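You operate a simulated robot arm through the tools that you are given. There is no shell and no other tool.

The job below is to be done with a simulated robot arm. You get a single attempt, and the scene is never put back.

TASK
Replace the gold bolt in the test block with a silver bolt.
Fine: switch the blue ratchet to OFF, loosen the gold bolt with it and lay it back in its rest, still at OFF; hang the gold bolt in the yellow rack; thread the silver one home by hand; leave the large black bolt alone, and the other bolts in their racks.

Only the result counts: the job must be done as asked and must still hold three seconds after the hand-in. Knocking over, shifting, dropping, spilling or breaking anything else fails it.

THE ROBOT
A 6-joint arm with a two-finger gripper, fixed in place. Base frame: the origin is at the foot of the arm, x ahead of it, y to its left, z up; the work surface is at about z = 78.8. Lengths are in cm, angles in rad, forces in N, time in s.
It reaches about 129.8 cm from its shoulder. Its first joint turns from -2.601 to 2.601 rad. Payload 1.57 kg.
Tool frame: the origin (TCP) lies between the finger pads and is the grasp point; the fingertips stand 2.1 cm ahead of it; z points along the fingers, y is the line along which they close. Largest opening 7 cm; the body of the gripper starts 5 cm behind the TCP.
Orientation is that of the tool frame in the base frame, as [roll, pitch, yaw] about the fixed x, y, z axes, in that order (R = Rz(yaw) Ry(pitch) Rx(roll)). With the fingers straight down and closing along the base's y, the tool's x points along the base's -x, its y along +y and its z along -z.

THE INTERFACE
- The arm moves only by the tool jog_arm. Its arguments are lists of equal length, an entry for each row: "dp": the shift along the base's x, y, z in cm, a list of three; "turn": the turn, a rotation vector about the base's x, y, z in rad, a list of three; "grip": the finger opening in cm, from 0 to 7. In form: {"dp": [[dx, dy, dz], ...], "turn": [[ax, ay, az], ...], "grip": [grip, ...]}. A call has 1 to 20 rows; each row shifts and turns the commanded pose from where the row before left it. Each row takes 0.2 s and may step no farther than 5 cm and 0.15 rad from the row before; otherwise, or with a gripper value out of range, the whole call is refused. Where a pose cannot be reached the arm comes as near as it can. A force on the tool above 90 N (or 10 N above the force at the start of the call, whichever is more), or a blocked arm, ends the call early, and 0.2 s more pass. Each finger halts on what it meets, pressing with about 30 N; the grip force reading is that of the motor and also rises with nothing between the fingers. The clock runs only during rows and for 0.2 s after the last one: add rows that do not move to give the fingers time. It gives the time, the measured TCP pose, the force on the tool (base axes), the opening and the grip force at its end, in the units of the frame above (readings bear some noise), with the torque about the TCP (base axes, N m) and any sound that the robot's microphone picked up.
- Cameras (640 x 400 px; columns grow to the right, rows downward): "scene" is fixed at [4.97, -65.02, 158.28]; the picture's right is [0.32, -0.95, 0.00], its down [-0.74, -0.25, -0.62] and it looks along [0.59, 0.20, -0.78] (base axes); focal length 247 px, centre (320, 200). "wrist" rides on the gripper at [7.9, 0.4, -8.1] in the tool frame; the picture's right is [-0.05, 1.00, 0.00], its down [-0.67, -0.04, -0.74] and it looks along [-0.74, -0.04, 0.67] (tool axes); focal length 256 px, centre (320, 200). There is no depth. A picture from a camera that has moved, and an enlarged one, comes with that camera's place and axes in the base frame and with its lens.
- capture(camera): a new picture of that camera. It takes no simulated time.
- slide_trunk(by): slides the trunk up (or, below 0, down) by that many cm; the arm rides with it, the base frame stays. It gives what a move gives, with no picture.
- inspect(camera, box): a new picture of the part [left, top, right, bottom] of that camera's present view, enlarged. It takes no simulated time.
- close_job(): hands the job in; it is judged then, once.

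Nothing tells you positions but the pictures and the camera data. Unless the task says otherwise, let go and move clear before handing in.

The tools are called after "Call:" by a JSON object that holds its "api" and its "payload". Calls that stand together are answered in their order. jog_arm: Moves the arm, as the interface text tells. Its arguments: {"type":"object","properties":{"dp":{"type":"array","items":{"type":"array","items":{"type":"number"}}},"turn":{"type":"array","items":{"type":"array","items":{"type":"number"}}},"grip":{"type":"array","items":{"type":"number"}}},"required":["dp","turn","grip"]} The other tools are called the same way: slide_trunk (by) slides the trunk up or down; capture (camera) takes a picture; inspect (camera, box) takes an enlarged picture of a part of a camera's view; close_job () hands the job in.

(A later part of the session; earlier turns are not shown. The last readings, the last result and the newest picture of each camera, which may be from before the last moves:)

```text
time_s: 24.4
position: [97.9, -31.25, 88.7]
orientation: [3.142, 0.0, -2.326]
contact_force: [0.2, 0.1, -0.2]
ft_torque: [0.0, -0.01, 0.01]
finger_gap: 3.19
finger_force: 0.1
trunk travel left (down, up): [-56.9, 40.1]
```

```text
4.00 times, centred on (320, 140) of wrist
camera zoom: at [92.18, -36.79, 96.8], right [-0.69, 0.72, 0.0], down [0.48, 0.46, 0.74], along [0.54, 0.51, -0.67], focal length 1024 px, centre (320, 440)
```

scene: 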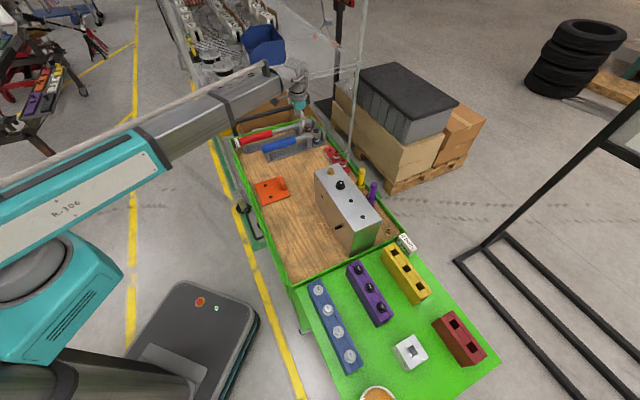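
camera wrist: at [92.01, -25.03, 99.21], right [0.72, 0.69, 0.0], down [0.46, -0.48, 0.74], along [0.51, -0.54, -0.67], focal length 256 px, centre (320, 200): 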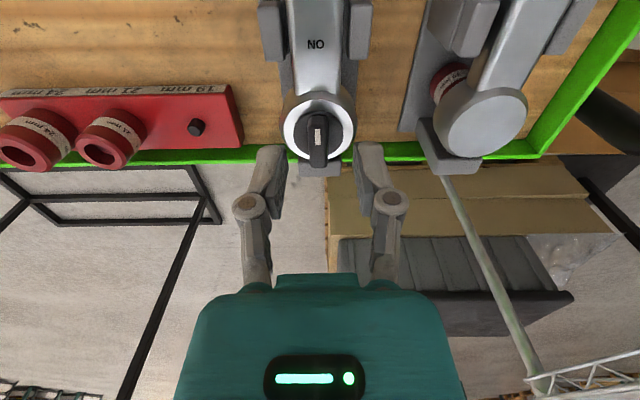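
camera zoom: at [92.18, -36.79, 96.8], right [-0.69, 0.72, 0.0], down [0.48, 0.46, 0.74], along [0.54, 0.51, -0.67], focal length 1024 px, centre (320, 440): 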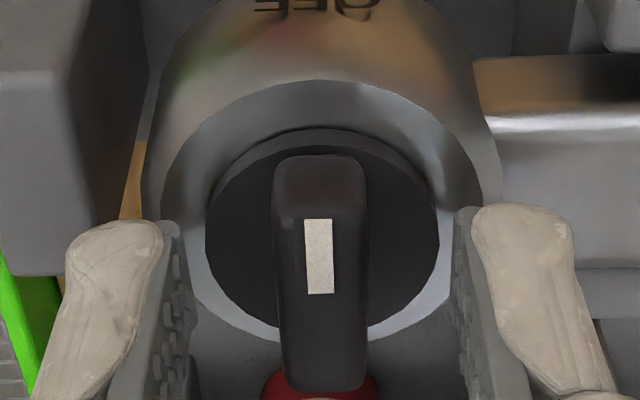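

The selector now points squarely at OFF. I'll raise, turn back in line with the handle and move above the blue grip.

Call:
{"api": "slide_trunk", "payload": {"by": 10}}

Call:
{"api": "jog_arm", "payload": {"dp": [[-0.95, 0.89, 0], [-0.95, 0.89, 0], [-0.95, 0.89, 0], [-0.95, 0.89, 0], [-0.95, 0.89, 0], [-0.95, 0.89, 0], [-0.95, 0.89, 0], [-0.95, 0.89, 0], [-0.95, 0.89, 0], [-0.95, 0.89, 0], [0, 0, 0], [0, 0, 0]], "turn": [[0, 0, -0.143], [0, 0, -0.143], [0, 0, -0.143], [0, 0, -0.143], [0, 0, -0.143], [0, 0, -0.143], [0, 0, -0.143], [0, 0, -0.143], [0, 0, -0.143], [0, 0, -0.143], [0, 0, -0.14], [0, 0, 0]], "grip": [5, 5, 5, 5, 5, 5, 5, 5, 5, 5, 5, 5]}}

Call:
{"api": "capture", "payload": {"camera": "wrist"}}

Call:
{"api": "capture", "payload": {"camera": "scene"}}

Call:
{"api": "inspect", "payload": {"camera": "scene", "box": [225, 90, 345, 165]}}

```text
time_s: 25.8
position: [97.96, -31.21, 98.7]
orientation: [3.14, 0.001, -2.326]
contact_force: [-0.1, -0.1, 0.8]
ft_torque: [0.0, 0.0, 0.0]
finger_gap: 3.22
finger_force: 0.1
trunk travel left (down, up): [-66.9, 30.1]
```

```text
time_s: 28.4
position: [88.35, -22.32, 98.85]
orientation: [-3.14, 0.0, 2.385]
contact_force: [-0.2, 0.0, 0.7]
ft_torque: [-0.01, 0.04, 0.01]
finger_gap: 5.01
finger_force: 0.1
trunk travel left (down, up): [-66.9, 30.1]
```

```text
taken
camera wrist: at [82.95, -16.64, 106.8], right [0.72, 0.69, 0.0], down [0.46, -0.48, 0.74], along [0.51, -0.54, -0.67], focal length 256 px, centre (320, 200)
```

wrist: 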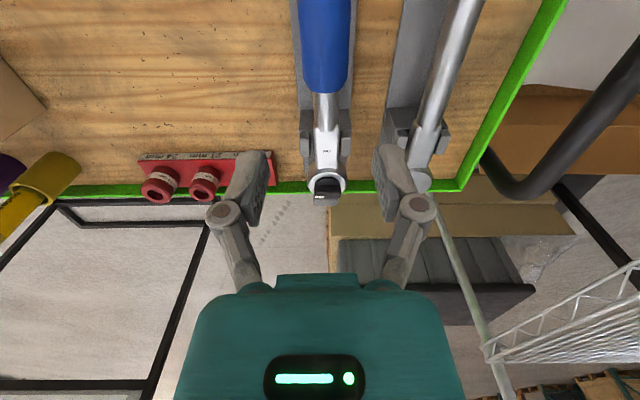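

```text
taken
```

scene: 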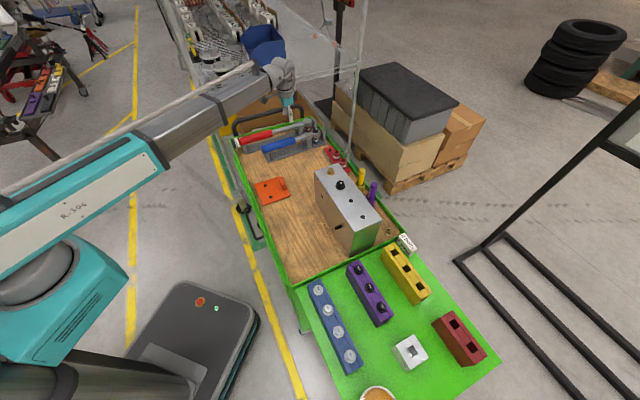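

```text
5.33 times, centred on (285, 128) of scene
camera zoom: at [4.97, -65.02, 158.28], right [0.32, -0.95, 0.0], down [-0.74, -0.25, -0.62], along [0.59, 0.2, -0.78], focal length 1317 px, centre (507, 587)
```

zoom: 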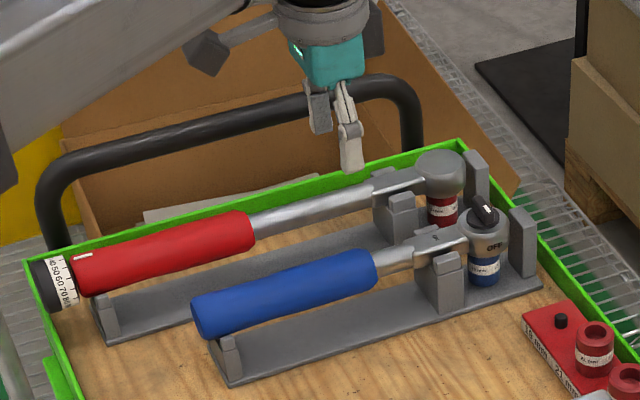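

The gripper is above the front of the blue grip, about 13 cm from the head. I'll trim the lateral offset and lower.

Call:
{"api": "jog_arm", "payload": {"dp": [[0.29, 0.28, 0], [0, 0, 0]], "turn": [[0, 0, 0], [0, 0, 0]], "grip": [5, 5]}}

Call:
{"api": "slide_trunk", "payload": {"by": -9.5}}

Call:
{"api": "capture", "payload": {"camera": "wrist"}}

Call:
{"api": "inspect", "payload": {"camera": "scene", "box": [235, 100, 331, 160]}}

```text
time_s: 29.0
position: [88.56, -22.15, 98.85]
orientation: [-3.141, -0.001, 2.386]
contact_force: [-0.4, 0.7, -0.3]
ft_torque: [-0.01, -0.01, 0.03]
finger_gap: 5.0
finger_force: 0.1
trunk travel left (down, up): [-66.9, 30.1]
```

```text
time_s: 30.3
position: [88.43, -22.11, 89.17]
orientation: [-3.141, -0.001, 2.386]
contact_force: [-0.3, -0.1, -0.3]
ft_torque: [0.0, 0.01, 0.01]
finger_gap: 4.99
finger_force: 0.1
trunk travel left (down, up): [-57.4, 39.6]
```

```text
taken
camera wrist: at [83.19, -16.35, 97.31], right [0.72, 0.69, 0.0], down [0.46, -0.48, 0.74], along [0.51, -0.54, -0.67], focal length 256 px, centre (320, 200)
```

wrist: 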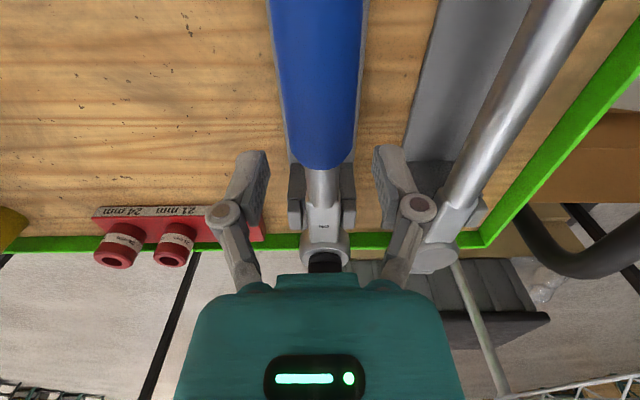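

```text
6.67 times, centred on (283, 130) of scene
camera zoom: at [4.97, -65.02, 158.28], right [0.32, -0.95, 0.0], down [-0.74, -0.25, -0.62], along [0.59, 0.2, -0.78], focal length 1647 px, centre (567, 667)
```

zoom: 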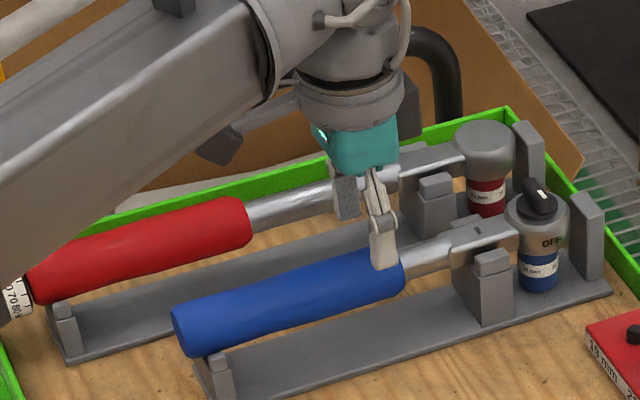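

Call:
{"api": "slide_trunk", "payload": {"by": -3.5}}

Call:
{"api": "capture", "payload": {"camera": "wrist"}}

Call:
{"api": "inspect", "payload": {"camera": "scene", "box": [235, 100, 331, 160]}}

```text
time_s: 31.1
position: [88.51, -22.06, 85.84]
orientation: [3.141, -0.001, 2.386]
contact_force: [-1.5, -0.6, 0.5]
ft_torque: [-0.02, 0.02, 0.02]
finger_gap: 5.0
finger_force: 0.0
trunk travel left (down, up): [-53.9, 43.1]
```

```text
taken
camera wrist: at [83.19, -16.35, 93.81], right [0.72, 0.69, 0.0], down [0.46, -0.48, 0.74], along [0.52, -0.54, -0.67], focal length 256 px, centre (320, 200)
```

wrist: 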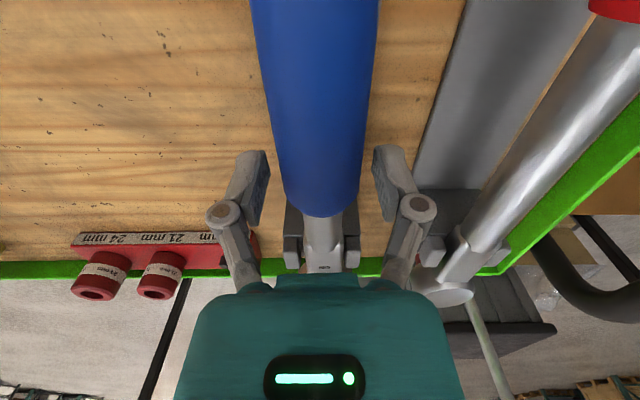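

```text
6.67 times, centred on (283, 130) of scene
camera zoom: at [4.97, -65.02, 158.28], right [0.32, -0.95, 0.0], down [-0.74, -0.25, -0.62], along [0.59, 0.2, -0.78], focal length 1647 px, centre (567, 667)
```

zoom: 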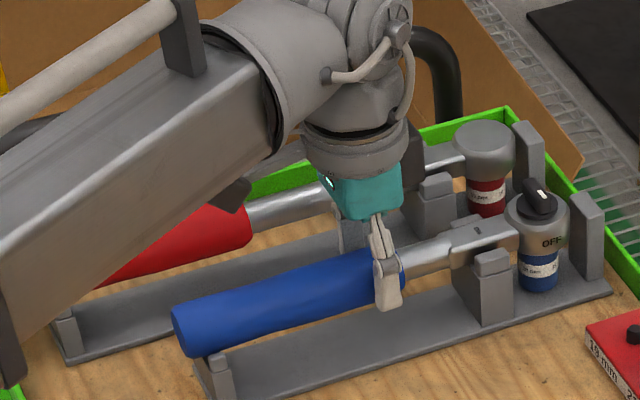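

Call:
{"api": "slide_trunk", "payload": {"by": -1.5}}

Call:
{"api": "jog_arm", "payload": {"dp": [[0, 0, 0], [0, 0, 0], [0, 0, 0], [0, 0, 0]], "turn": [[0, 0, 0], [0, 0, 0], [0, 0, 0], [0, 0, 0]], "grip": [4, 3, 2.5, 2.5]}}

Call:
{"api": "capture", "payload": {"camera": "wrist"}}

Call:
{"api": "inspect", "payload": {"camera": "scene", "box": [235, 100, 331, 160]}}

```text
time_s: 31.7
position: [88.72, -22.1, 84.27]
orientation: [3.141, -0.001, 2.387]
contact_force: [0.0, -0.1, 0.1]
ft_torque: [-0.01, 0.0, -0.01]
finger_gap: 5.0
finger_force: 0.0
trunk travel left (down, up): [-52.4, 44.6]
```

```text
time_s: 32.7
position: [88.57, -22.13, 84.19]
orientation: [-3.141, 0.0, 2.388]
contact_force: [1.5, 0.6, 2.2]
ft_torque: [0.08, -0.06, -0.23]
finger_gap: 3.59
finger_force: 30.2
trunk travel left (down, up): [-52.4, 44.6]
```

```text
taken
camera wrist: at [83.2, -16.34, 92.32], right [0.72, 0.69, 0.0], down [0.46, -0.48, 0.74], along [0.52, -0.54, -0.67], focal length 256 px, centre (320, 200)
```

wrist: 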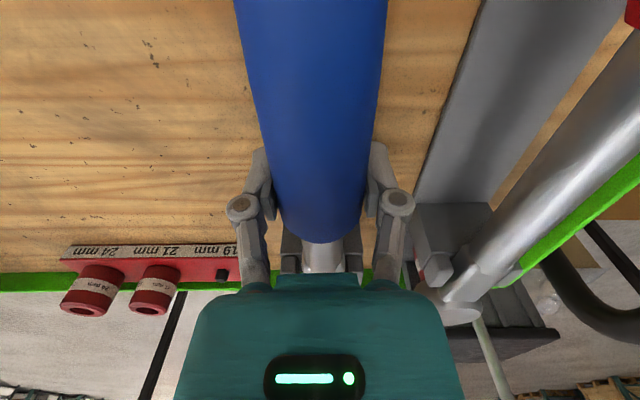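

```text
6.67 times, centred on (283, 130) of scene
camera zoom: at [4.97, -65.02, 158.28], right [0.32, -0.95, 0.0], down [-0.74, -0.25, -0.62], along [0.59, 0.2, -0.78], focal length 1647 px, centre (567, 667)
```

zoom: 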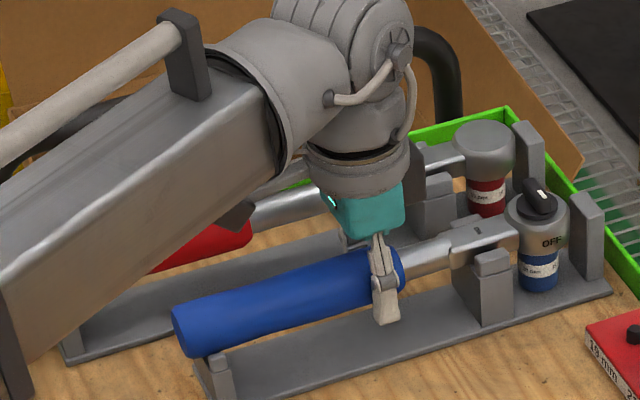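

The grip holds the handle (3.59 cm) at TCP (88.6, -22.1, 84.2), yaw 2.388, which I'll record for returning it. Now I'll lift a little and check for tilt.

Call:
{"api": "slide_trunk", "payload": {"by": 3}}

Call:
{"api": "capture", "payload": {"camera": "wrist"}}

Call:
{"api": "inspect", "payload": {"camera": "scene", "box": [235, 90, 331, 160]}}

```text
time_s: 33.4
position: [88.6, -22.12, 87.19]
orientation: [3.141, -0.001, 2.389]
contact_force: [0.4, -0.5, -6.3]
ft_torque: [0.09, 0.1, 0.05]
finger_gap: 3.57
finger_force: 29.4
trunk travel left (down, up): [-55.4, 41.6]
```

```text
taken
camera wrist: at [83.26, -16.36, 95.24], right [0.72, 0.69, 0.0], down [0.46, -0.48, 0.74], along [0.51, -0.54, -0.67], focal length 256 px, centre (320, 200)
```

wrist: 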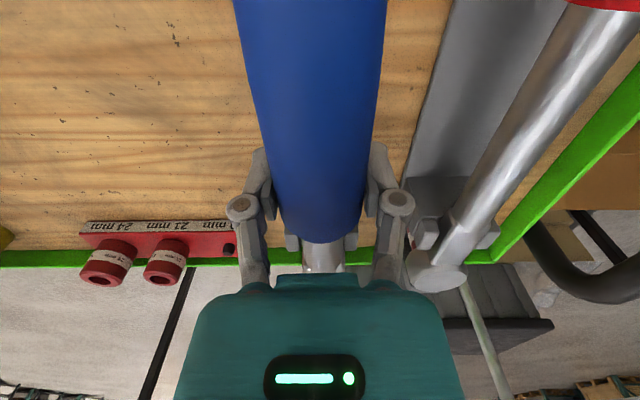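

```text
5.71 times, centred on (283, 125) of scene
camera zoom: at [4.97, -65.02, 158.28], right [0.32, -0.95, 0.0], down [-0.74, -0.25, -0.62], along [0.59, 0.2, -0.78], focal length 1411 px, centre (531, 629)
```

zoom: 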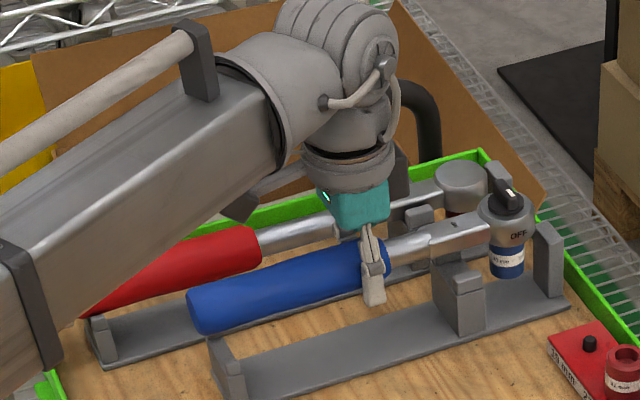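

The ratchet hangs level with its weight near the grip. I'll go up and move to a point where the wrist camera sees the gold bolt beside the handle.

Call:
{"api": "slide_trunk", "payload": {"by": 22}}

Call:
{"api": "jog_arm", "payload": {"dp": [[-2.4, -1.6, 0], [-2.4, -1.6, 0], [-2.4, -1.6, 0], [-2.4, -1.6, 0], [-2.4, -1.6, 0], [-2.4, -1.6, 0], [-2.4, -1.6, 0], [-2.4, -1.6, 0], [-2.4, -1.6, 0], [-2.1, -2, 0], [0, 0, 0]], "turn": [[0, 0, 0], [0, 0, 0], [0, 0, 0], [0, 0, 0], [0, 0, 0], [0, 0, 0], [0, 0, 0], [0, 0, 0], [0, 0, 0], [0, 0, 0], [0, 0, 0]], "grip": [2.5, 2.5, 2.5, 2.5, 2.5, 2.5, 2.5, 2.5, 2.5, 2.5, 2.5]}}

Call:
{"api": "capture", "payload": {"camera": "wrist"}}

Call:
{"api": "capture", "payload": {"camera": "scene"}}

```text
time_s: 35.8
position: [88.7, -22.0, 109.18]
orientation: [-3.141, 0.0, 2.388]
contact_force: [-0.5, 0.2, -6.5]
ft_torque: [0.1, 0.08, 0.05]
finger_gap: 3.59
finger_force: 29.6
trunk travel left (down, up): [-77.4, 19.6]
```

```text
time_s: 38.2
position: [64.74, -38.38, 109.18]
orientation: [-3.141, 0.0, 2.388]
contact_force: [-0.1, 0.3, -6.9]
ft_torque: [0.08, 0.09, 0.04]
finger_gap: 3.59
finger_force: 29.1
out of reach, approached as far as the arm can: row 3, 5
trunk travel left (down, up): [-77.4, 19.6]
```

```text
taken
camera wrist: at [59.34, -32.71, 117.27], right [0.72, 0.69, 0.0], down [0.46, -0.48, 0.74], along [0.51, -0.54, -0.67], focal length 256 px, centre (320, 200)
```

wrist: 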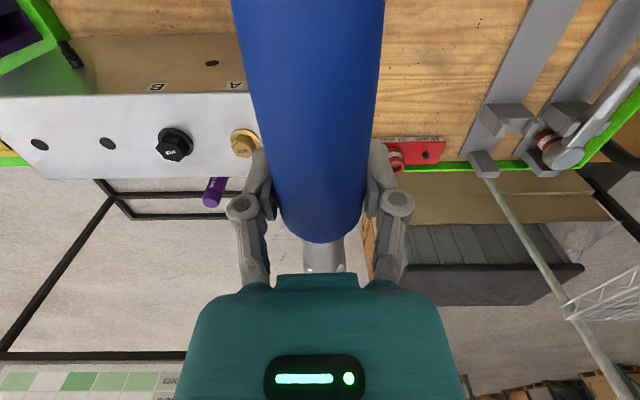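

```text
taken
```

scene: 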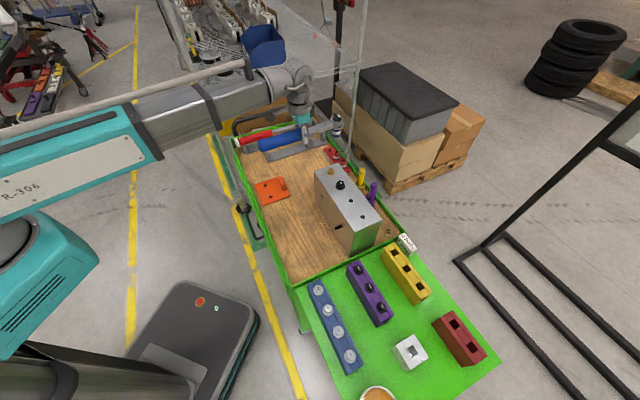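

Call:
{"api": "inspect", "payload": {"camera": "wrist", "box": [150, 90, 270, 190]}}

Call:
{"api": "inspect", "payload": {"camera": "scene", "box": [300, 150, 380, 200]}}

```text
4.00 times, centred on (210, 140) of wrist
camera zoom: at [59.34, -32.71, 117.27], right [0.72, 0.69, 0.0], down [0.46, -0.48, 0.74], along [0.51, -0.54, -0.67], focal length 1024 px, centre (760, 440)
```

zoom: 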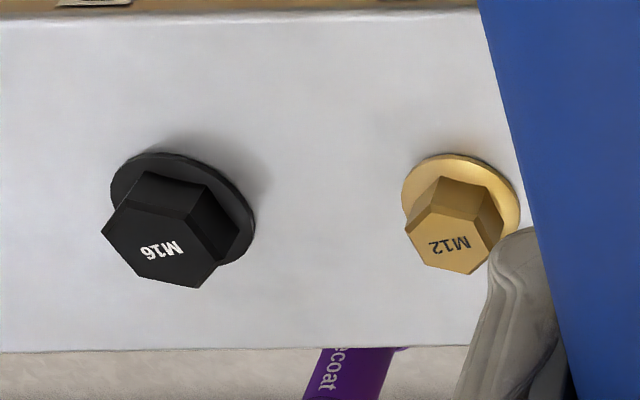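

```text
8.00 times, centred on (340, 175) of scene
camera zoom: at [4.97, -65.02, 158.28], right [0.32, -0.95, 0.0], down [-0.74, -0.25, -0.62], along [0.59, 0.2, -0.78], focal length 1976 px, centre (160, 400)
```

zoom: 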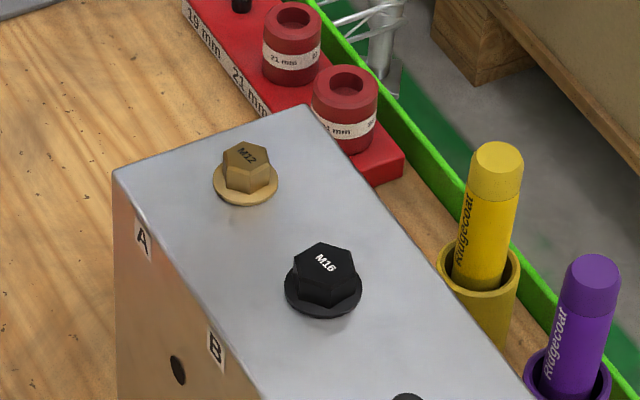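

Call:
{"api": "jog_arm", "payload": {"dp": [[2.33, -1.16, 0], [2.34, -1.17, 0], [0, 0, 0]], "turn": [[0, 0, 0], [0, 0, 0], [0, 0, 0]], "grip": [2.5, 2.5, 2.5]}}

Call:
{"api": "inspect", "payload": {"camera": "wrist", "box": [130, 30, 250, 130]}}

Call:
{"api": "capture", "payload": {"camera": "wrist"}}

Call:
{"api": "inspect", "payload": {"camera": "scene", "box": [280, 90, 400, 200]}}

```text
time_s: 39.0
position: [69.52, -40.8, 109.24]
orientation: [3.141, 0.001, 2.387]
contact_force: [-0.4, 0.1, -5.6]
ft_torque: [0.1, 0.08, -0.01]
finger_gap: 3.57
finger_force: 29.8
trunk travel left (down, up): [-77.4, 19.6]
```

```text
4.00 times, centred on (190, 80) of wrist
camera zoom: at [64.16, -35.08, 117.28], right [0.72, 0.69, 0.0], down [0.46, -0.48, 0.74], along [0.51, -0.54, -0.67], focal length 1024 px, centre (840, 680)
```

zoom: 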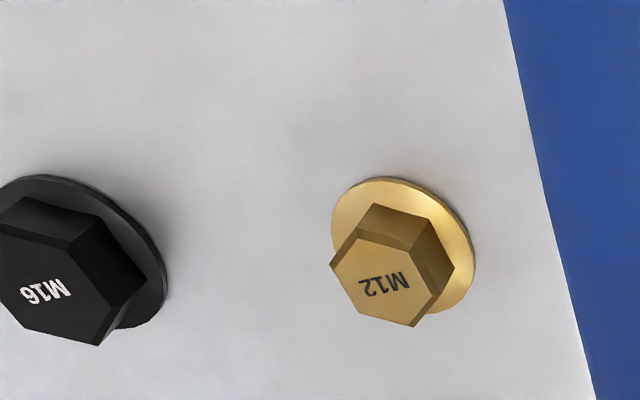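

```text
taken
camera wrist: at [64.16, -35.08, 117.28], right [0.72, 0.69, 0.0], down [0.46, -0.48, 0.74], along [0.51, -0.54, -0.67], focal length 256 px, centre (320, 200)
```

wrist: 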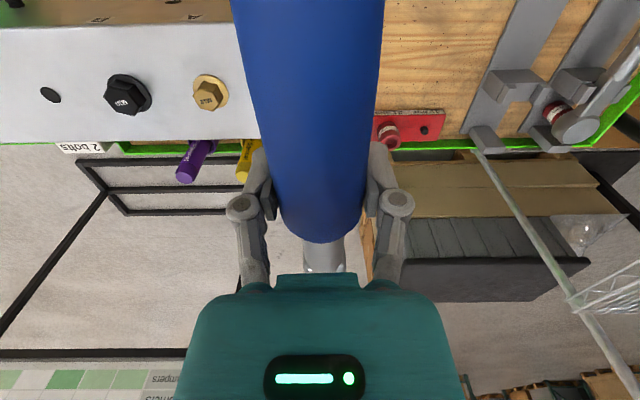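

```text
3.64 times, centred on (340, 145) of scene
camera zoom: at [4.97, -65.02, 158.28], right [0.32, -0.95, 0.0], down [-0.74, -0.25, -0.62], along [0.59, 0.2, -0.78], focal length 898 px, centre (247, 400)
```

zoom: 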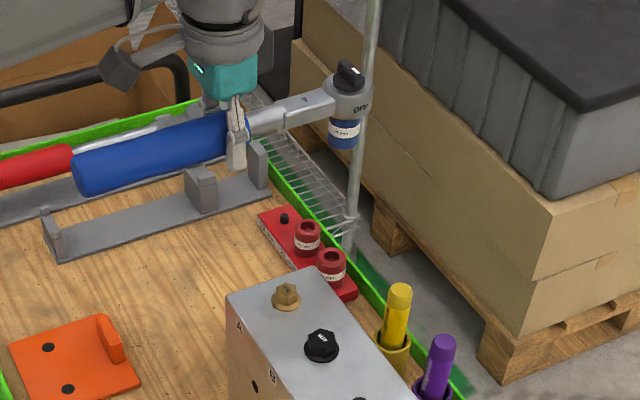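

The gold bolt is estimated at about (64.5, -49.1) with its head top near z=96.8. I'll bring the socket roughly over it, then servo with the scene camera.

Call:
{"api": "jog_arm", "payload": {"dp": [[-2.4, 0.12, 0], [-2.4, 0.12, 0], [-2.4, 0.12, 0], [-2.4, 0.12, 0], [-2.4, 0.12, 0], [-2.36, 0.1, 0], [0, 0, 0]], "turn": [[0, 0, 0], [0, 0, 0], [0, 0, 0], [0, 0, 0], [0, 0, 0], [0, 0, 0], [0, 0, 0]], "grip": [2.5, 2.5, 2.5, 2.5, 2.5, 2.5, 2.5]}}

Call:
{"api": "capture", "payload": {"camera": "scene"}}

Call:
{"api": "inspect", "payload": {"camera": "scene", "box": [290, 120, 370, 190]}}

Call:
{"api": "capture", "payload": {"camera": "wrist"}}

```text
time_s: 40.6
position: [55.27, -40.1, 109.32]
orientation: [-3.142, 0.001, 2.388]
contact_force: [0.4, -0.2, -7.1]
ft_torque: [0.09, 0.09, 0.01]
finger_gap: 3.59
finger_force: 30.1
trunk travel left (down, up): [-77.4, 19.6]
```

```text
taken
```

scene: 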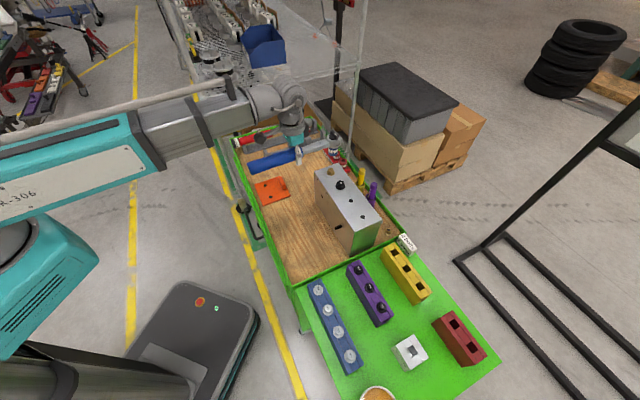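

```text
5.71 times, centred on (330, 155) of scene
camera zoom: at [4.97, -65.02, 158.28], right [0.32, -0.95, 0.0], down [-0.74, -0.25, -0.62], along [0.59, 0.2, -0.78], focal length 1411 px, centre (263, 457)
```

zoom: 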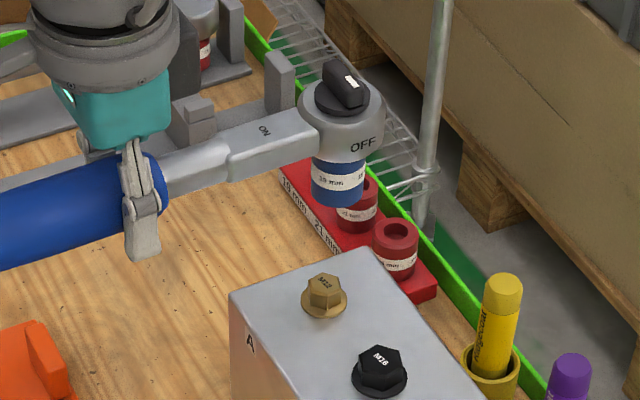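

```text
taken
camera wrist: at [49.92, -34.44, 117.28], right [0.72, 0.69, 0.0], down [0.46, -0.48, 0.74], along [0.52, -0.54, -0.67], focal length 256 px, centre (320, 200)
```

wrist: 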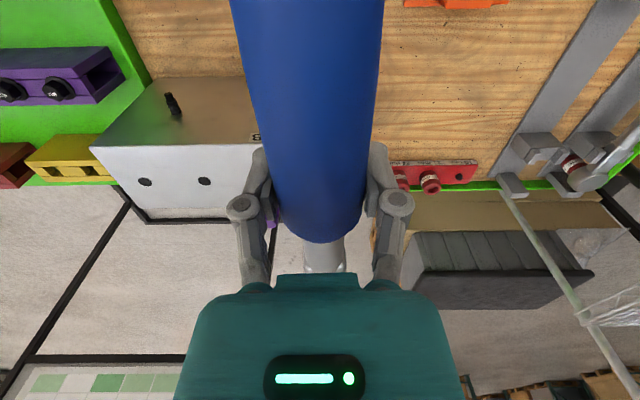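

Call:
{"api": "jog_arm", "payload": {"dp": [[-0.14, 0.43, 0], [0, 0, 0]], "turn": [[0, 0, 0], [0, 0, 0]], "grip": [2.5, 2.5]}}

Call:
{"api": "slide_trunk", "payload": {"by": -4}}

Call:
{"api": "inspect", "payload": {"camera": "scene", "box": [304, 140, 360, 180]}}

```text
time_s: 41.2
position: [55.1, -39.75, 109.26]
orientation: [3.14, 0.0, 2.388]
contact_force: [0.2, 0.0, -5.7]
ft_torque: [0.08, 0.12, 0.01]
finger_gap: 3.59
finger_force: 29.8
trunk travel left (down, up): [-77.4, 19.6]
```

```text
time_s: 42.0
position: [55.18, -39.78, 105.14]
orientation: [-3.141, 0.0, 2.389]
contact_force: [-0.1, 0.1, -6.5]
ft_torque: [0.08, 0.06, 0.02]
finger_gap: 3.6
finger_force: 29.4
trunk travel left (down, up): [-73.4, 23.6]
```

```text
10.00 times, centred on (332, 160) of scene
camera zoom: at [4.97, -65.02, 158.28], right [0.32, -0.95, 0.0], down [-0.74, -0.25, -0.62], along [0.59, 0.2, -0.78], focal length 2470 px, centre (200, 600)
```

zoom: 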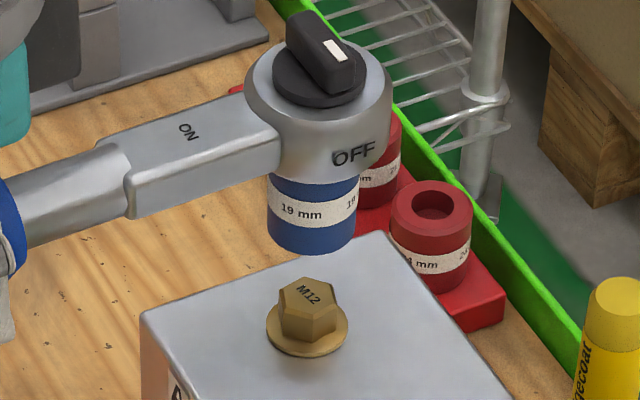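

Call:
{"api": "slide_trunk", "payload": {"by": -2}}

Call:
{"api": "inspect", "payload": {"camera": "scene", "box": [314, 145, 354, 175]}}

```text
time_s: 42.7
position: [55.07, -39.65, 103.29]
orientation: [3.14, 0.0, 2.388]
contact_force: [-0.9, 0.0, -5.6]
ft_torque: [0.06, 0.09, 0.03]
finger_gap: 3.59
finger_force: 29.5
trunk travel left (down, up): [-71.4, 25.6]
```

```text
13.33 times, centred on (334, 160) of scene
camera zoom: at [4.97, -65.02, 158.28], right [0.32, -0.95, 0.0], down [-0.74, -0.25, -0.62], along [0.59, 0.2, -0.78], focal length 3293 px, centre (133, 733)
```

zoom: 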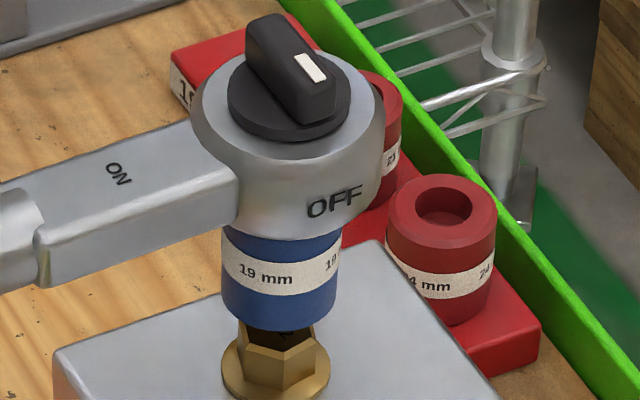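

Call:
{"api": "slide_trunk", "payload": {"by": -0.8}}

Call:
{"api": "inspect", "payload": {"camera": "scene", "box": [314, 150, 354, 180]}}

```text
time_s: 43.2
position: [55.13, -39.73, 102.44]
orientation: [-3.142, 0.0, 2.387]
contact_force: [-0.5, 0.5, -6.5]
ft_torque: [0.08, 0.08, -0.01]
finger_gap: 3.59
finger_force: 30.1
trunk travel left (down, up): [-70.6, 26.4]
```

```text
13.33 times, centred on (334, 165) of scene
camera zoom: at [4.97, -65.02, 158.28], right [0.32, -0.95, 0.0], down [-0.74, -0.25, -0.62], along [0.59, 0.2, -0.78], focal length 3293 px, centre (133, 667)
```

zoom: 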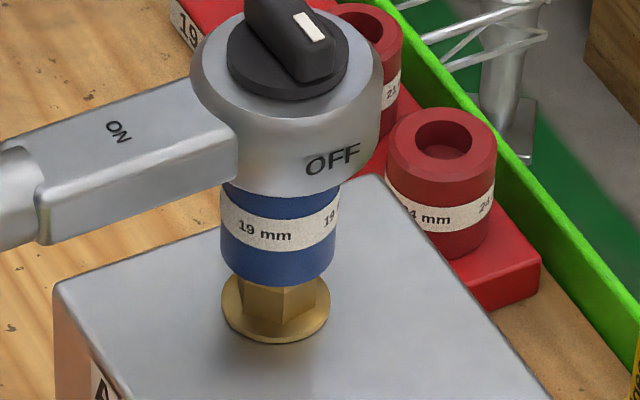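

Call:
{"api": "slide_trunk", "payload": {"by": -0.3}}

Call:
{"api": "slide_trunk", "payload": {"by": -0.2}}

Call:
{"api": "inspect", "payload": {"camera": "scene", "box": [314, 150, 354, 180]}}

```text
time_s: 43.8
position: [55.16, -39.7, 102.14]
orientation: [-3.14, -0.001, 2.388]
contact_force: [-1.0, -0.2, -7.6]
ft_torque: [0.09, 0.12, -0.12]
finger_gap: 3.57
finger_force: 30.4
trunk travel left (down, up): [-70.3, 26.7]
```

```text
time_s: 44.3
position: [55.11, -39.76, 102.0]
orientation: [3.141, 0.0, 2.387]
contact_force: [-1.5, -0.7, -6.5]
ft_torque: [0.07, 0.14, -0.14]
finger_gap: 3.59
finger_force: 29.5
trunk travel left (down, up): [-70.1, 26.9]
```

```text
13.33 times, centred on (334, 165) of scene
camera zoom: at [4.97, -65.02, 158.28], right [0.32, -0.95, 0.0], down [-0.74, -0.25, -0.62], along [0.59, 0.2, -0.78], focal length 3293 px, centre (133, 667)
```

zoom: 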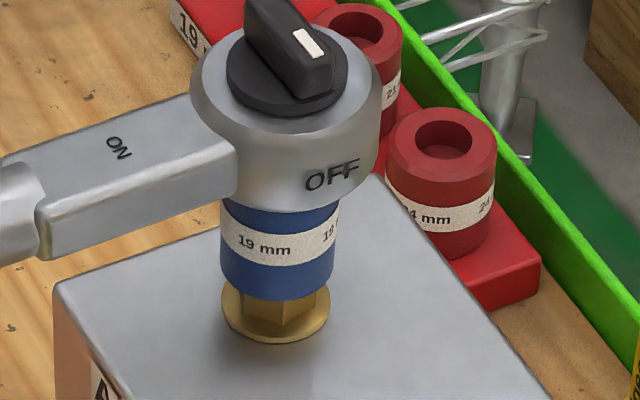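

Call:
{"api": "slide_trunk", "payload": {"by": -0.3}}

Call:
{"api": "slide_trunk", "payload": {"by": -0.3}}

Call:
{"api": "inspect", "payload": {"camera": "scene", "box": [314, 150, 354, 180]}}

```text
time_s: 44.8
position: [55.23, -39.75, 101.47]
orientation: [3.141, 0.0, 2.387]
contact_force: [-1.0, 0.1, -5.5]
ft_torque: [0.06, 0.15, -0.13]
finger_gap: 3.61
finger_force: 30.1
trunk travel left (down, up): [-69.8, 27.2]
```

```text
time_s: 45.3
position: [55.07, -39.77, 101.38]
orientation: [-3.141, 0.0, 2.385]
contact_force: [-7.2, -2.1, -0.7]
ft_torque: [-0.54, -0.17, -0.86]
finger_gap: 3.59
finger_force: 29.8
trunk travel left (down, up): [-69.5, 27.5]
```

```text
13.33 times, centred on (334, 165) of scene
camera zoom: at [4.97, -65.02, 158.28], right [0.32, -0.95, 0.0], down [-0.74, -0.25, -0.62], along [0.59, 0.2, -0.78], focal length 3293 px, centre (133, 667)
```

zoom: 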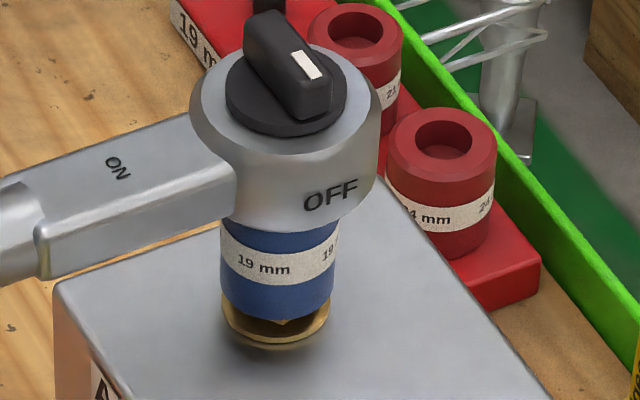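

Call:
{"api": "inspect", "payload": {"camera": "scene", "box": [322, 160, 346, 178]}}

Call:
{"api": "capture", "payload": {"camera": "wrist"}}

Call:
{"api": "inspect", "payload": {"camera": "scene", "box": [264, 120, 360, 180]}}

```text
16.00 times, centred on (334, 169) of scene
camera zoom: at [4.97, -65.02, 158.28], right [0.32, -0.95, 0.0], down [-0.74, -0.25, -0.62], along [0.59, 0.2, -0.78], focal length 3952 px, centre (96, 696)
```

zoom: 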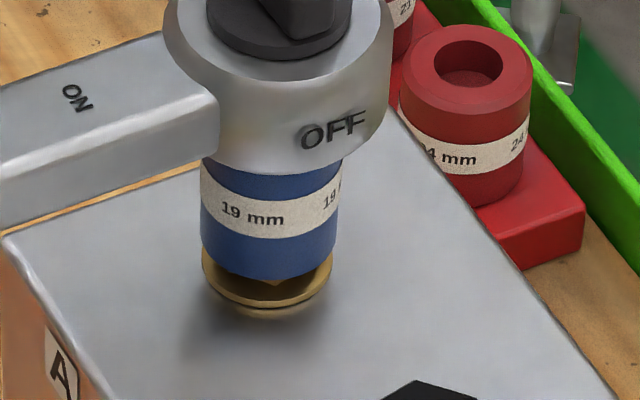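

```text
taken
camera wrist: at [49.6, -34.03, 109.45], right [0.72, 0.69, 0.0], down [0.46, -0.48, 0.74], along [0.51, -0.54, -0.67], focal length 256 px, centre (320, 200)
```

wrist: 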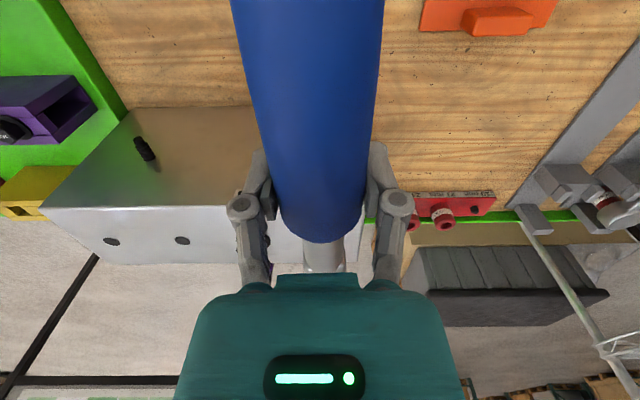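

```text
6.67 times, centred on (312, 150) of scene
camera zoom: at [4.97, -65.02, 158.28], right [0.32, -0.95, 0.0], down [-0.74, -0.25, -0.62], along [0.59, 0.2, -0.78], focal length 1647 px, centre (373, 533)
```

zoom: 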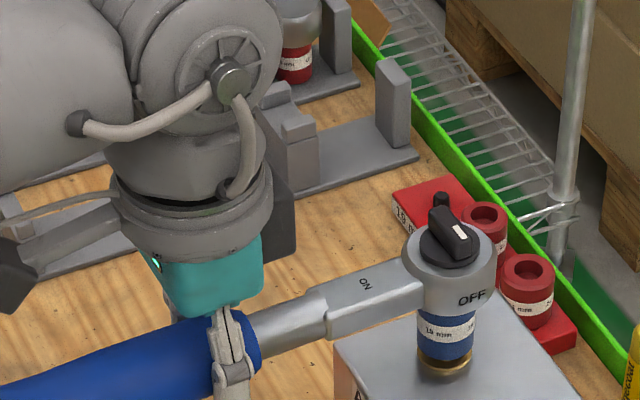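

The socket is over the hex and in contact. I'll try a small counter-clockwise swing about the bolt axis to see if it engages.

Call:
{"api": "jog_arm", "payload": {"dp": [[-0.441, -0.474, 0], [0, 0, 0]], "turn": [[0, 0, 0.05], [0, 0, 0]], "grip": [2.5, 2.5]}}

Call:
{"api": "inspect", "payload": {"camera": "scene", "box": [322, 160, 346, 178]}}

```text
time_s: 45.9
position: [54.48, -40.08, 101.48]
orientation: [3.141, -0.001, 2.439]
contact_force: [-12.5, 3.4, -1.7]
ft_torque: [-0.18, 0.13, -0.73]
finger_gap: 3.57
finger_force: 30.2
trunk travel left (down, up): [-69.5, 27.5]
```

```text
16.00 times, centred on (334, 169) of scene
camera zoom: at [4.97, -65.02, 158.28], right [0.32, -0.95, 0.0], down [-0.74, -0.25, -0.62], along [0.59, 0.2, -0.78], focal length 3952 px, centre (96, 696)
```

zoom: 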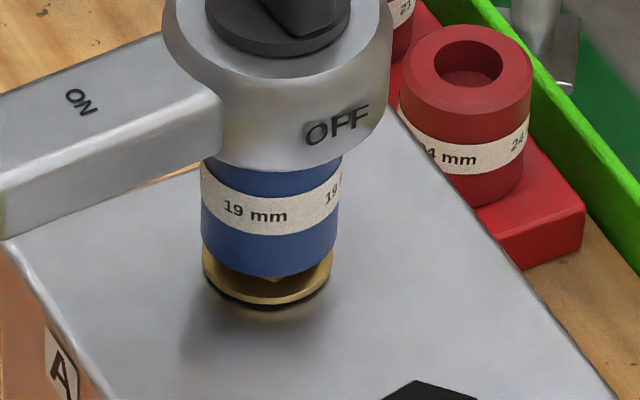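

Call:
{"api": "jog_arm", "payload": {"dp": [[-0.25, 0.05, 0], [0, 0, 0]], "turn": [[0, 0, 0], [0, 0, 0]], "grip": [2.5, 2.5]}}

```text
time_s: 46.5
position: [54.63, -40.18, 101.37]
orientation: [3.139, 0.002, 2.438]
contact_force: [-2.5, 3.0, -0.2]
ft_torque: [-0.32, -0.38, 0.06]
finger_gap: 3.6
finger_force: 30.3
trunk travel left (down, up): [-69.5, 27.5]
```

Call:
{"api": "slide_trunk", "payload": {"by": -0.2}}

Call:
{"api": "inspect", "payload": {"camera": "scene", "box": [322, 160, 346, 178]}}

```text
time_s: 47.0
position: [54.53, -40.15, 101.25]
orientation: [3.142, 0.0, 2.436]
contact_force: [-3.1, 1.4, 0.2]
ft_torque: [-0.45, -0.55, -0.01]
finger_gap: 3.59
finger_force: 30.0
trunk travel left (down, up): [-69.3, 27.7]
```

```text
16.00 times, centred on (334, 169) of scene
camera zoom: at [4.97, -65.02, 158.28], right [0.32, -0.95, 0.0], down [-0.74, -0.25, -0.62], along [0.59, 0.2, -0.78], focal length 3952 px, centre (96, 696)
```

zoom: 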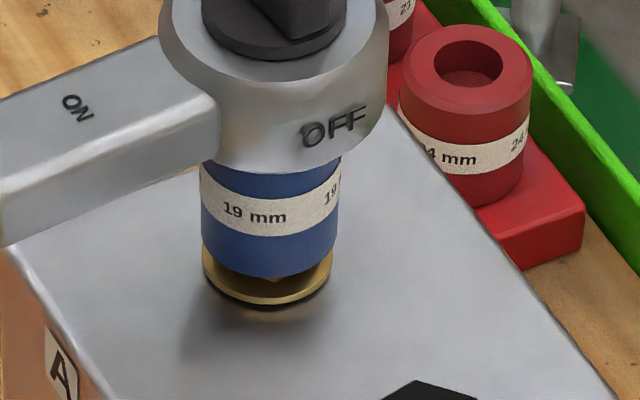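

Call:
{"api": "jog_arm", "payload": {"dp": [[-0.42, -0.51, 0], [-0.39, -0.53, 0], [-0.37, -0.55, 0], [-0.34, -0.56, 0], [0, 0, 0]], "turn": [[0, 0, 0.05], [0, 0, 0.05], [0, 0, 0.05], [0, 0, 0.05], [0, 0, 0]], "grip": [2.5, 2.5, 2.5, 2.5, 2.5]}}

Call:
{"api": "inspect", "payload": {"camera": "scene", "box": [322, 160, 346, 178]}}

```text
time_s: 48.2
position: [52.97, -42.38, 101.27]
orientation: [-3.14, 0.0, 2.639]
contact_force: [-3.5, -3.6, 1.7]
ft_torque: [-0.52, -0.66, -0.49]
finger_gap: 3.57
finger_force: 29.7
trunk travel left (down, up): [-69.3, 27.7]
```

```text
16.00 times, centred on (334, 169) of scene
camera zoom: at [4.97, -65.02, 158.28], right [0.32, -0.95, 0.0], down [-0.74, -0.25, -0.62], along [0.59, 0.2, -0.78], focal length 3952 px, centre (96, 696)
```

zoom: 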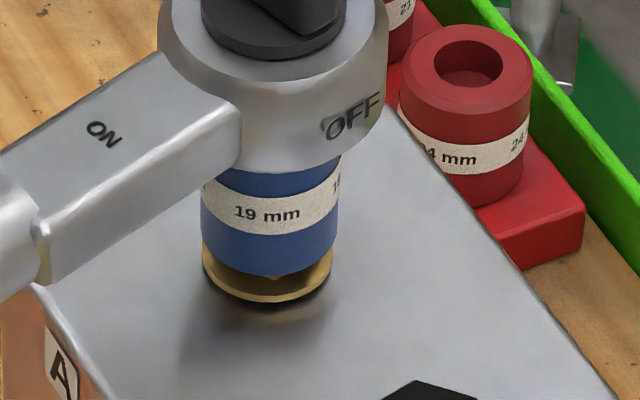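

Call:
{"api": "jog_arm", "payload": {"dp": [[-0.31, -0.59, 0], [-0.29, -0.59, 0], [-0.25, -0.61, 0], [-0.22, -0.63, 0], [-0.19, -0.63, 0], [-0.15, -0.64, 0], [0, 0, 0]], "turn": [[0, 0, 0.05], [0, 0, 0.05], [0, 0, 0.05], [0, 0, 0.05], [0, 0, 0.05], [0, 0, 0.05], [0, 0, 0]], "grip": [2.5, 2.5, 2.5, 2.5, 2.5, 2.5, 2.5]}}

Call:
{"api": "inspect", "payload": {"camera": "scene", "box": [322, 160, 346, 178]}}

```text
time_s: 49.8
position: [51.57, -46.07, 101.2]
orientation: [3.14, 0.0, 2.939]
contact_force: [-7.4, 4.7, -1.0]
ft_torque: [0.03, -0.28, 0.35]
finger_gap: 3.6
finger_force: 30.1
trunk travel left (down, up): [-69.3, 27.7]
```

```text
16.00 times, centred on (334, 169) of scene
camera zoom: at [4.97, -65.02, 158.28], right [0.32, -0.95, 0.0], down [-0.74, -0.25, -0.62], along [0.59, 0.2, -0.78], focal length 3952 px, centre (96, 696)
```

zoom: 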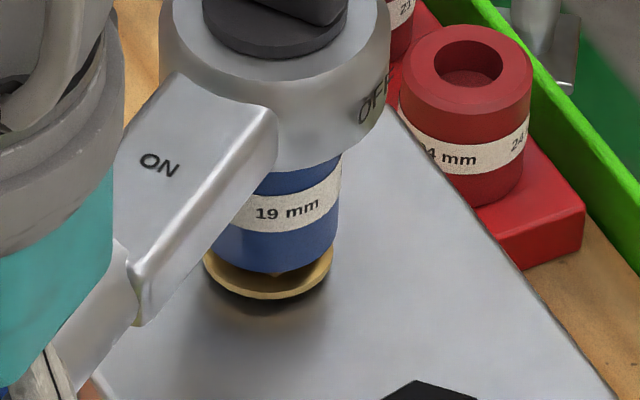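

The bolt is visibly turning out with the ratchet. I'll ease the radial and height offsets and continue the swing to loosen it further.

Call:
{"api": "slide_trunk", "payload": {"by": 0.15}}

Call:
{"api": "jog_arm", "payload": {"dp": [[-0.25, -0.64, 0], [-0.15, -0.645, 0], [-0.06, -0.668, 0], [-0.03, -0.669, 0], [0.02, -0.67, 0], [0.03, -0.669, 0], [0.08, -0.664, 0], [0.1, -0.664, 0], [0, 0, 0]], "turn": [[0, 0, 0.05], [0, 0, 0.05], [0, 0, 0.05], [0, 0, 0.05], [0, 0, 0.05], [0, 0, 0.05], [0, 0, 0.05], [0, 0, 0.05], [0, 0, 0]], "grip": [2.5, 2.5, 2.5, 2.5, 2.5, 2.5, 2.5, 2.5, 2.5]}}

Call:
{"api": "inspect", "payload": {"camera": "scene", "box": [318, 154, 350, 178]}}

```text
time_s: 50.3
position: [51.55, -45.98, 101.37]
orientation: [3.141, -0.002, 2.936]
contact_force: [-9.3, 4.0, -9.6]
ft_torque: [0.26, 0.84, 0.25]
finger_gap: 3.62
finger_force: 30.3
trunk travel left (down, up): [-69.5, 27.5]
```

```text
time_s: 52.3
position: [51.51, -51.38, 101.34]
orientation: [-3.141, 0.0, -2.944]
contact_force: [8.2, 3.1, -2.7]
ft_torque: [0.22, -0.79, 0.3]
finger_gap: 3.6
finger_force: 29.7
trunk travel left (down, up): [-69.5, 27.5]
```

```text
16.00 times, centred on (334, 166) of scene
camera zoom: at [4.97, -65.02, 158.28], right [0.32, -0.95, 0.0], down [-0.74, -0.25, -0.62], along [0.59, 0.2, -0.78], focal length 3952 px, centre (96, 744)
```

zoom: 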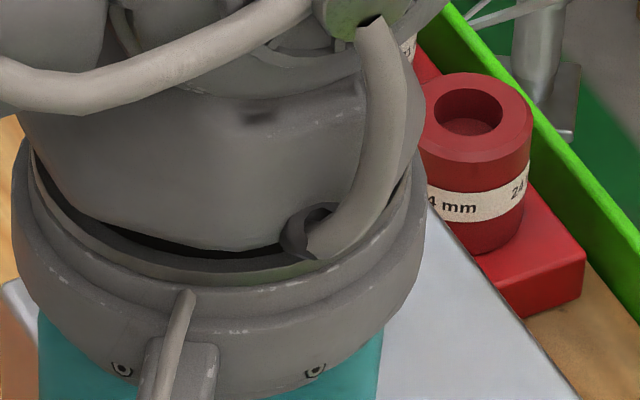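

Call:
{"api": "jog_arm", "payload": {"dp": [[0.2, 0.08, 0], [0, 0, 0]], "turn": [[0, 0, 0], [0, 0, 0]], "grip": [2.5, 2.5]}}

Call:
{"api": "slide_trunk", "payload": {"by": 0.5}}

Call:
{"api": "slide_trunk", "payload": {"by": 3.5}}

Call:
{"api": "capture", "payload": {"camera": "scene"}}

Call:
{"api": "capture", "payload": {"camera": "wrist"}}

```text
time_s: 52.9
position: [51.43, -51.32, 101.33]
orientation: [3.141, -0.001, -2.949]
contact_force: [-4.2, -3.7, -4.3]
ft_torque: [-0.11, -0.1, -0.39]
finger_gap: 3.59
finger_force: 29.6
trunk travel left (down, up): [-69.5, 27.5]
```

```text
time_s: 53.5
position: [51.61, -51.26, 101.85]
orientation: [-3.141, -0.001, -2.949]
contact_force: [-1.0, -0.7, -6.8]
ft_torque: [-0.02, 0.17, -0.05]
finger_gap: 3.58
finger_force: 30.5
trunk travel left (down, up): [-70.0, 27.0]
```

```text
time_s: 54.3
position: [51.54, -51.28, 105.24]
orientation: [-3.139, 0.001, -2.949]
contact_force: [-0.5, -0.5, -7.0]
ft_torque: [-0.03, 0.13, 0.04]
finger_gap: 3.58
finger_force: 29.7
trunk travel left (down, up): [-73.5, 23.5]
```

```text
taken
```

scene: 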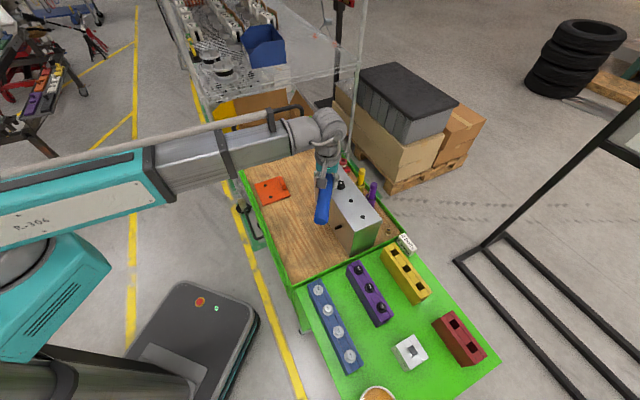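

```text
taken
camera wrist: at [43.82, -52.43, 113.33], right [-0.14, 0.99, 0.0], down [0.66, 0.09, 0.74], along [0.74, 0.1, -0.67], focal length 256 px, centre (320, 200)
```

wrist: 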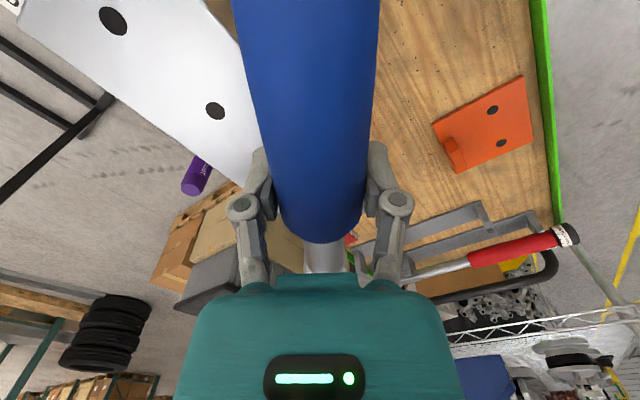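

The ratchet is off the bolt. I'll rise further, turn back to the rest orientation and look at the bolt from the earlier viewpoint.

Call:
{"api": "slide_trunk", "payload": {"by": 4}}

Call:
{"api": "jog_arm", "payload": {"dp": [[1.65, 1.6, 0], [1.65, 1.6, 0], [1.65, 1.6, 0], [1.65, 1.6, 0], [1.65, 1.6, 0], [1.65, 1.6, 0], [1.65, 1.6, 0], [1.65, 1.7, 0], [0, 0, 0]], "turn": [[0, 0, -0.1183], [0, 0, -0.1183], [0, 0, -0.1183], [0, 0, -0.1183], [0, 0, -0.1183], [0, 0, -0.1183], [0, 0, -0.1183], [0, 0, -0.1183], [0, 0, 0]], "grip": [2.5, 2.5, 2.5, 2.5, 2.5, 2.5, 2.5, 2.5, 2.5]}}

Call:
{"api": "inspect", "payload": {"camera": "wrist", "box": [150, 90, 270, 190]}}

Call:
{"api": "inspect", "payload": {"camera": "scene", "box": [310, 150, 366, 190]}}

Call:
{"api": "capture", "payload": {"camera": "scene"}}

```text
time_s: 55.1
position: [51.57, -51.22, 109.22]
orientation: [3.142, -0.001, -2.949]
contact_force: [-0.1, -0.5, -6.5]
ft_torque: [-0.09, 0.15, 0.01]
finger_gap: 3.57
finger_force: 29.9
trunk travel left (down, up): [-77.5, 19.5]
```

```text
time_s: 57.1
position: [64.76, -38.34, 109.14]
orientation: [3.141, 0.0, 2.388]
contact_force: [0.8, -0.1, -6.9]
ft_torque: [0.07, 0.12, -0.02]
finger_gap: 3.58
finger_force: 30.6
trunk travel left (down, up): [-77.5, 19.5]
```

```text
4.00 times, centred on (210, 140) of wrist
camera zoom: at [59.42, -32.69, 117.33], right [0.72, 0.69, 0.0], down [0.46, -0.48, 0.74], along [0.51, -0.54, -0.67], focal length 1024 px, centre (760, 440)
```

zoom: 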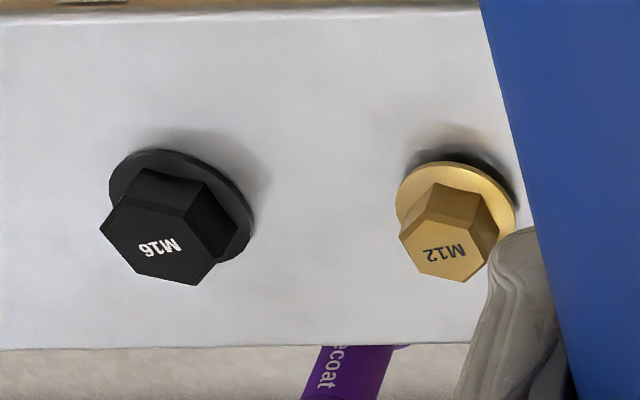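

```text
10.00 times, centred on (338, 170) of scene
camera zoom: at [4.97, -65.02, 158.28], right [0.32, -0.95, 0.0], down [-0.74, -0.25, -0.62], along [0.59, 0.2, -0.78], focal length 2470 px, centre (140, 500)
```

zoom: 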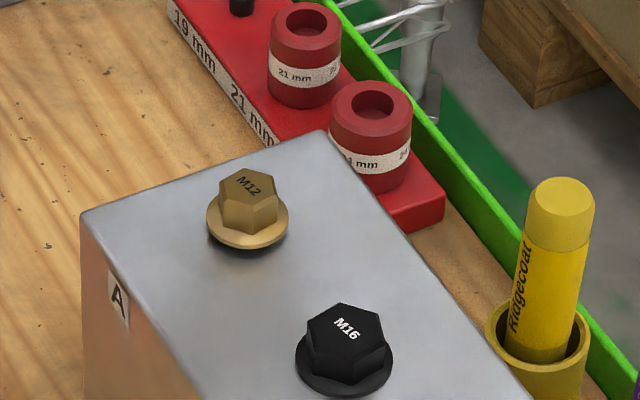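

```text
taken
```

scene: 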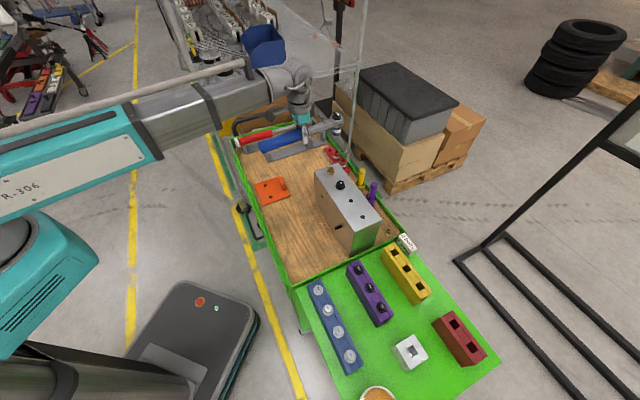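

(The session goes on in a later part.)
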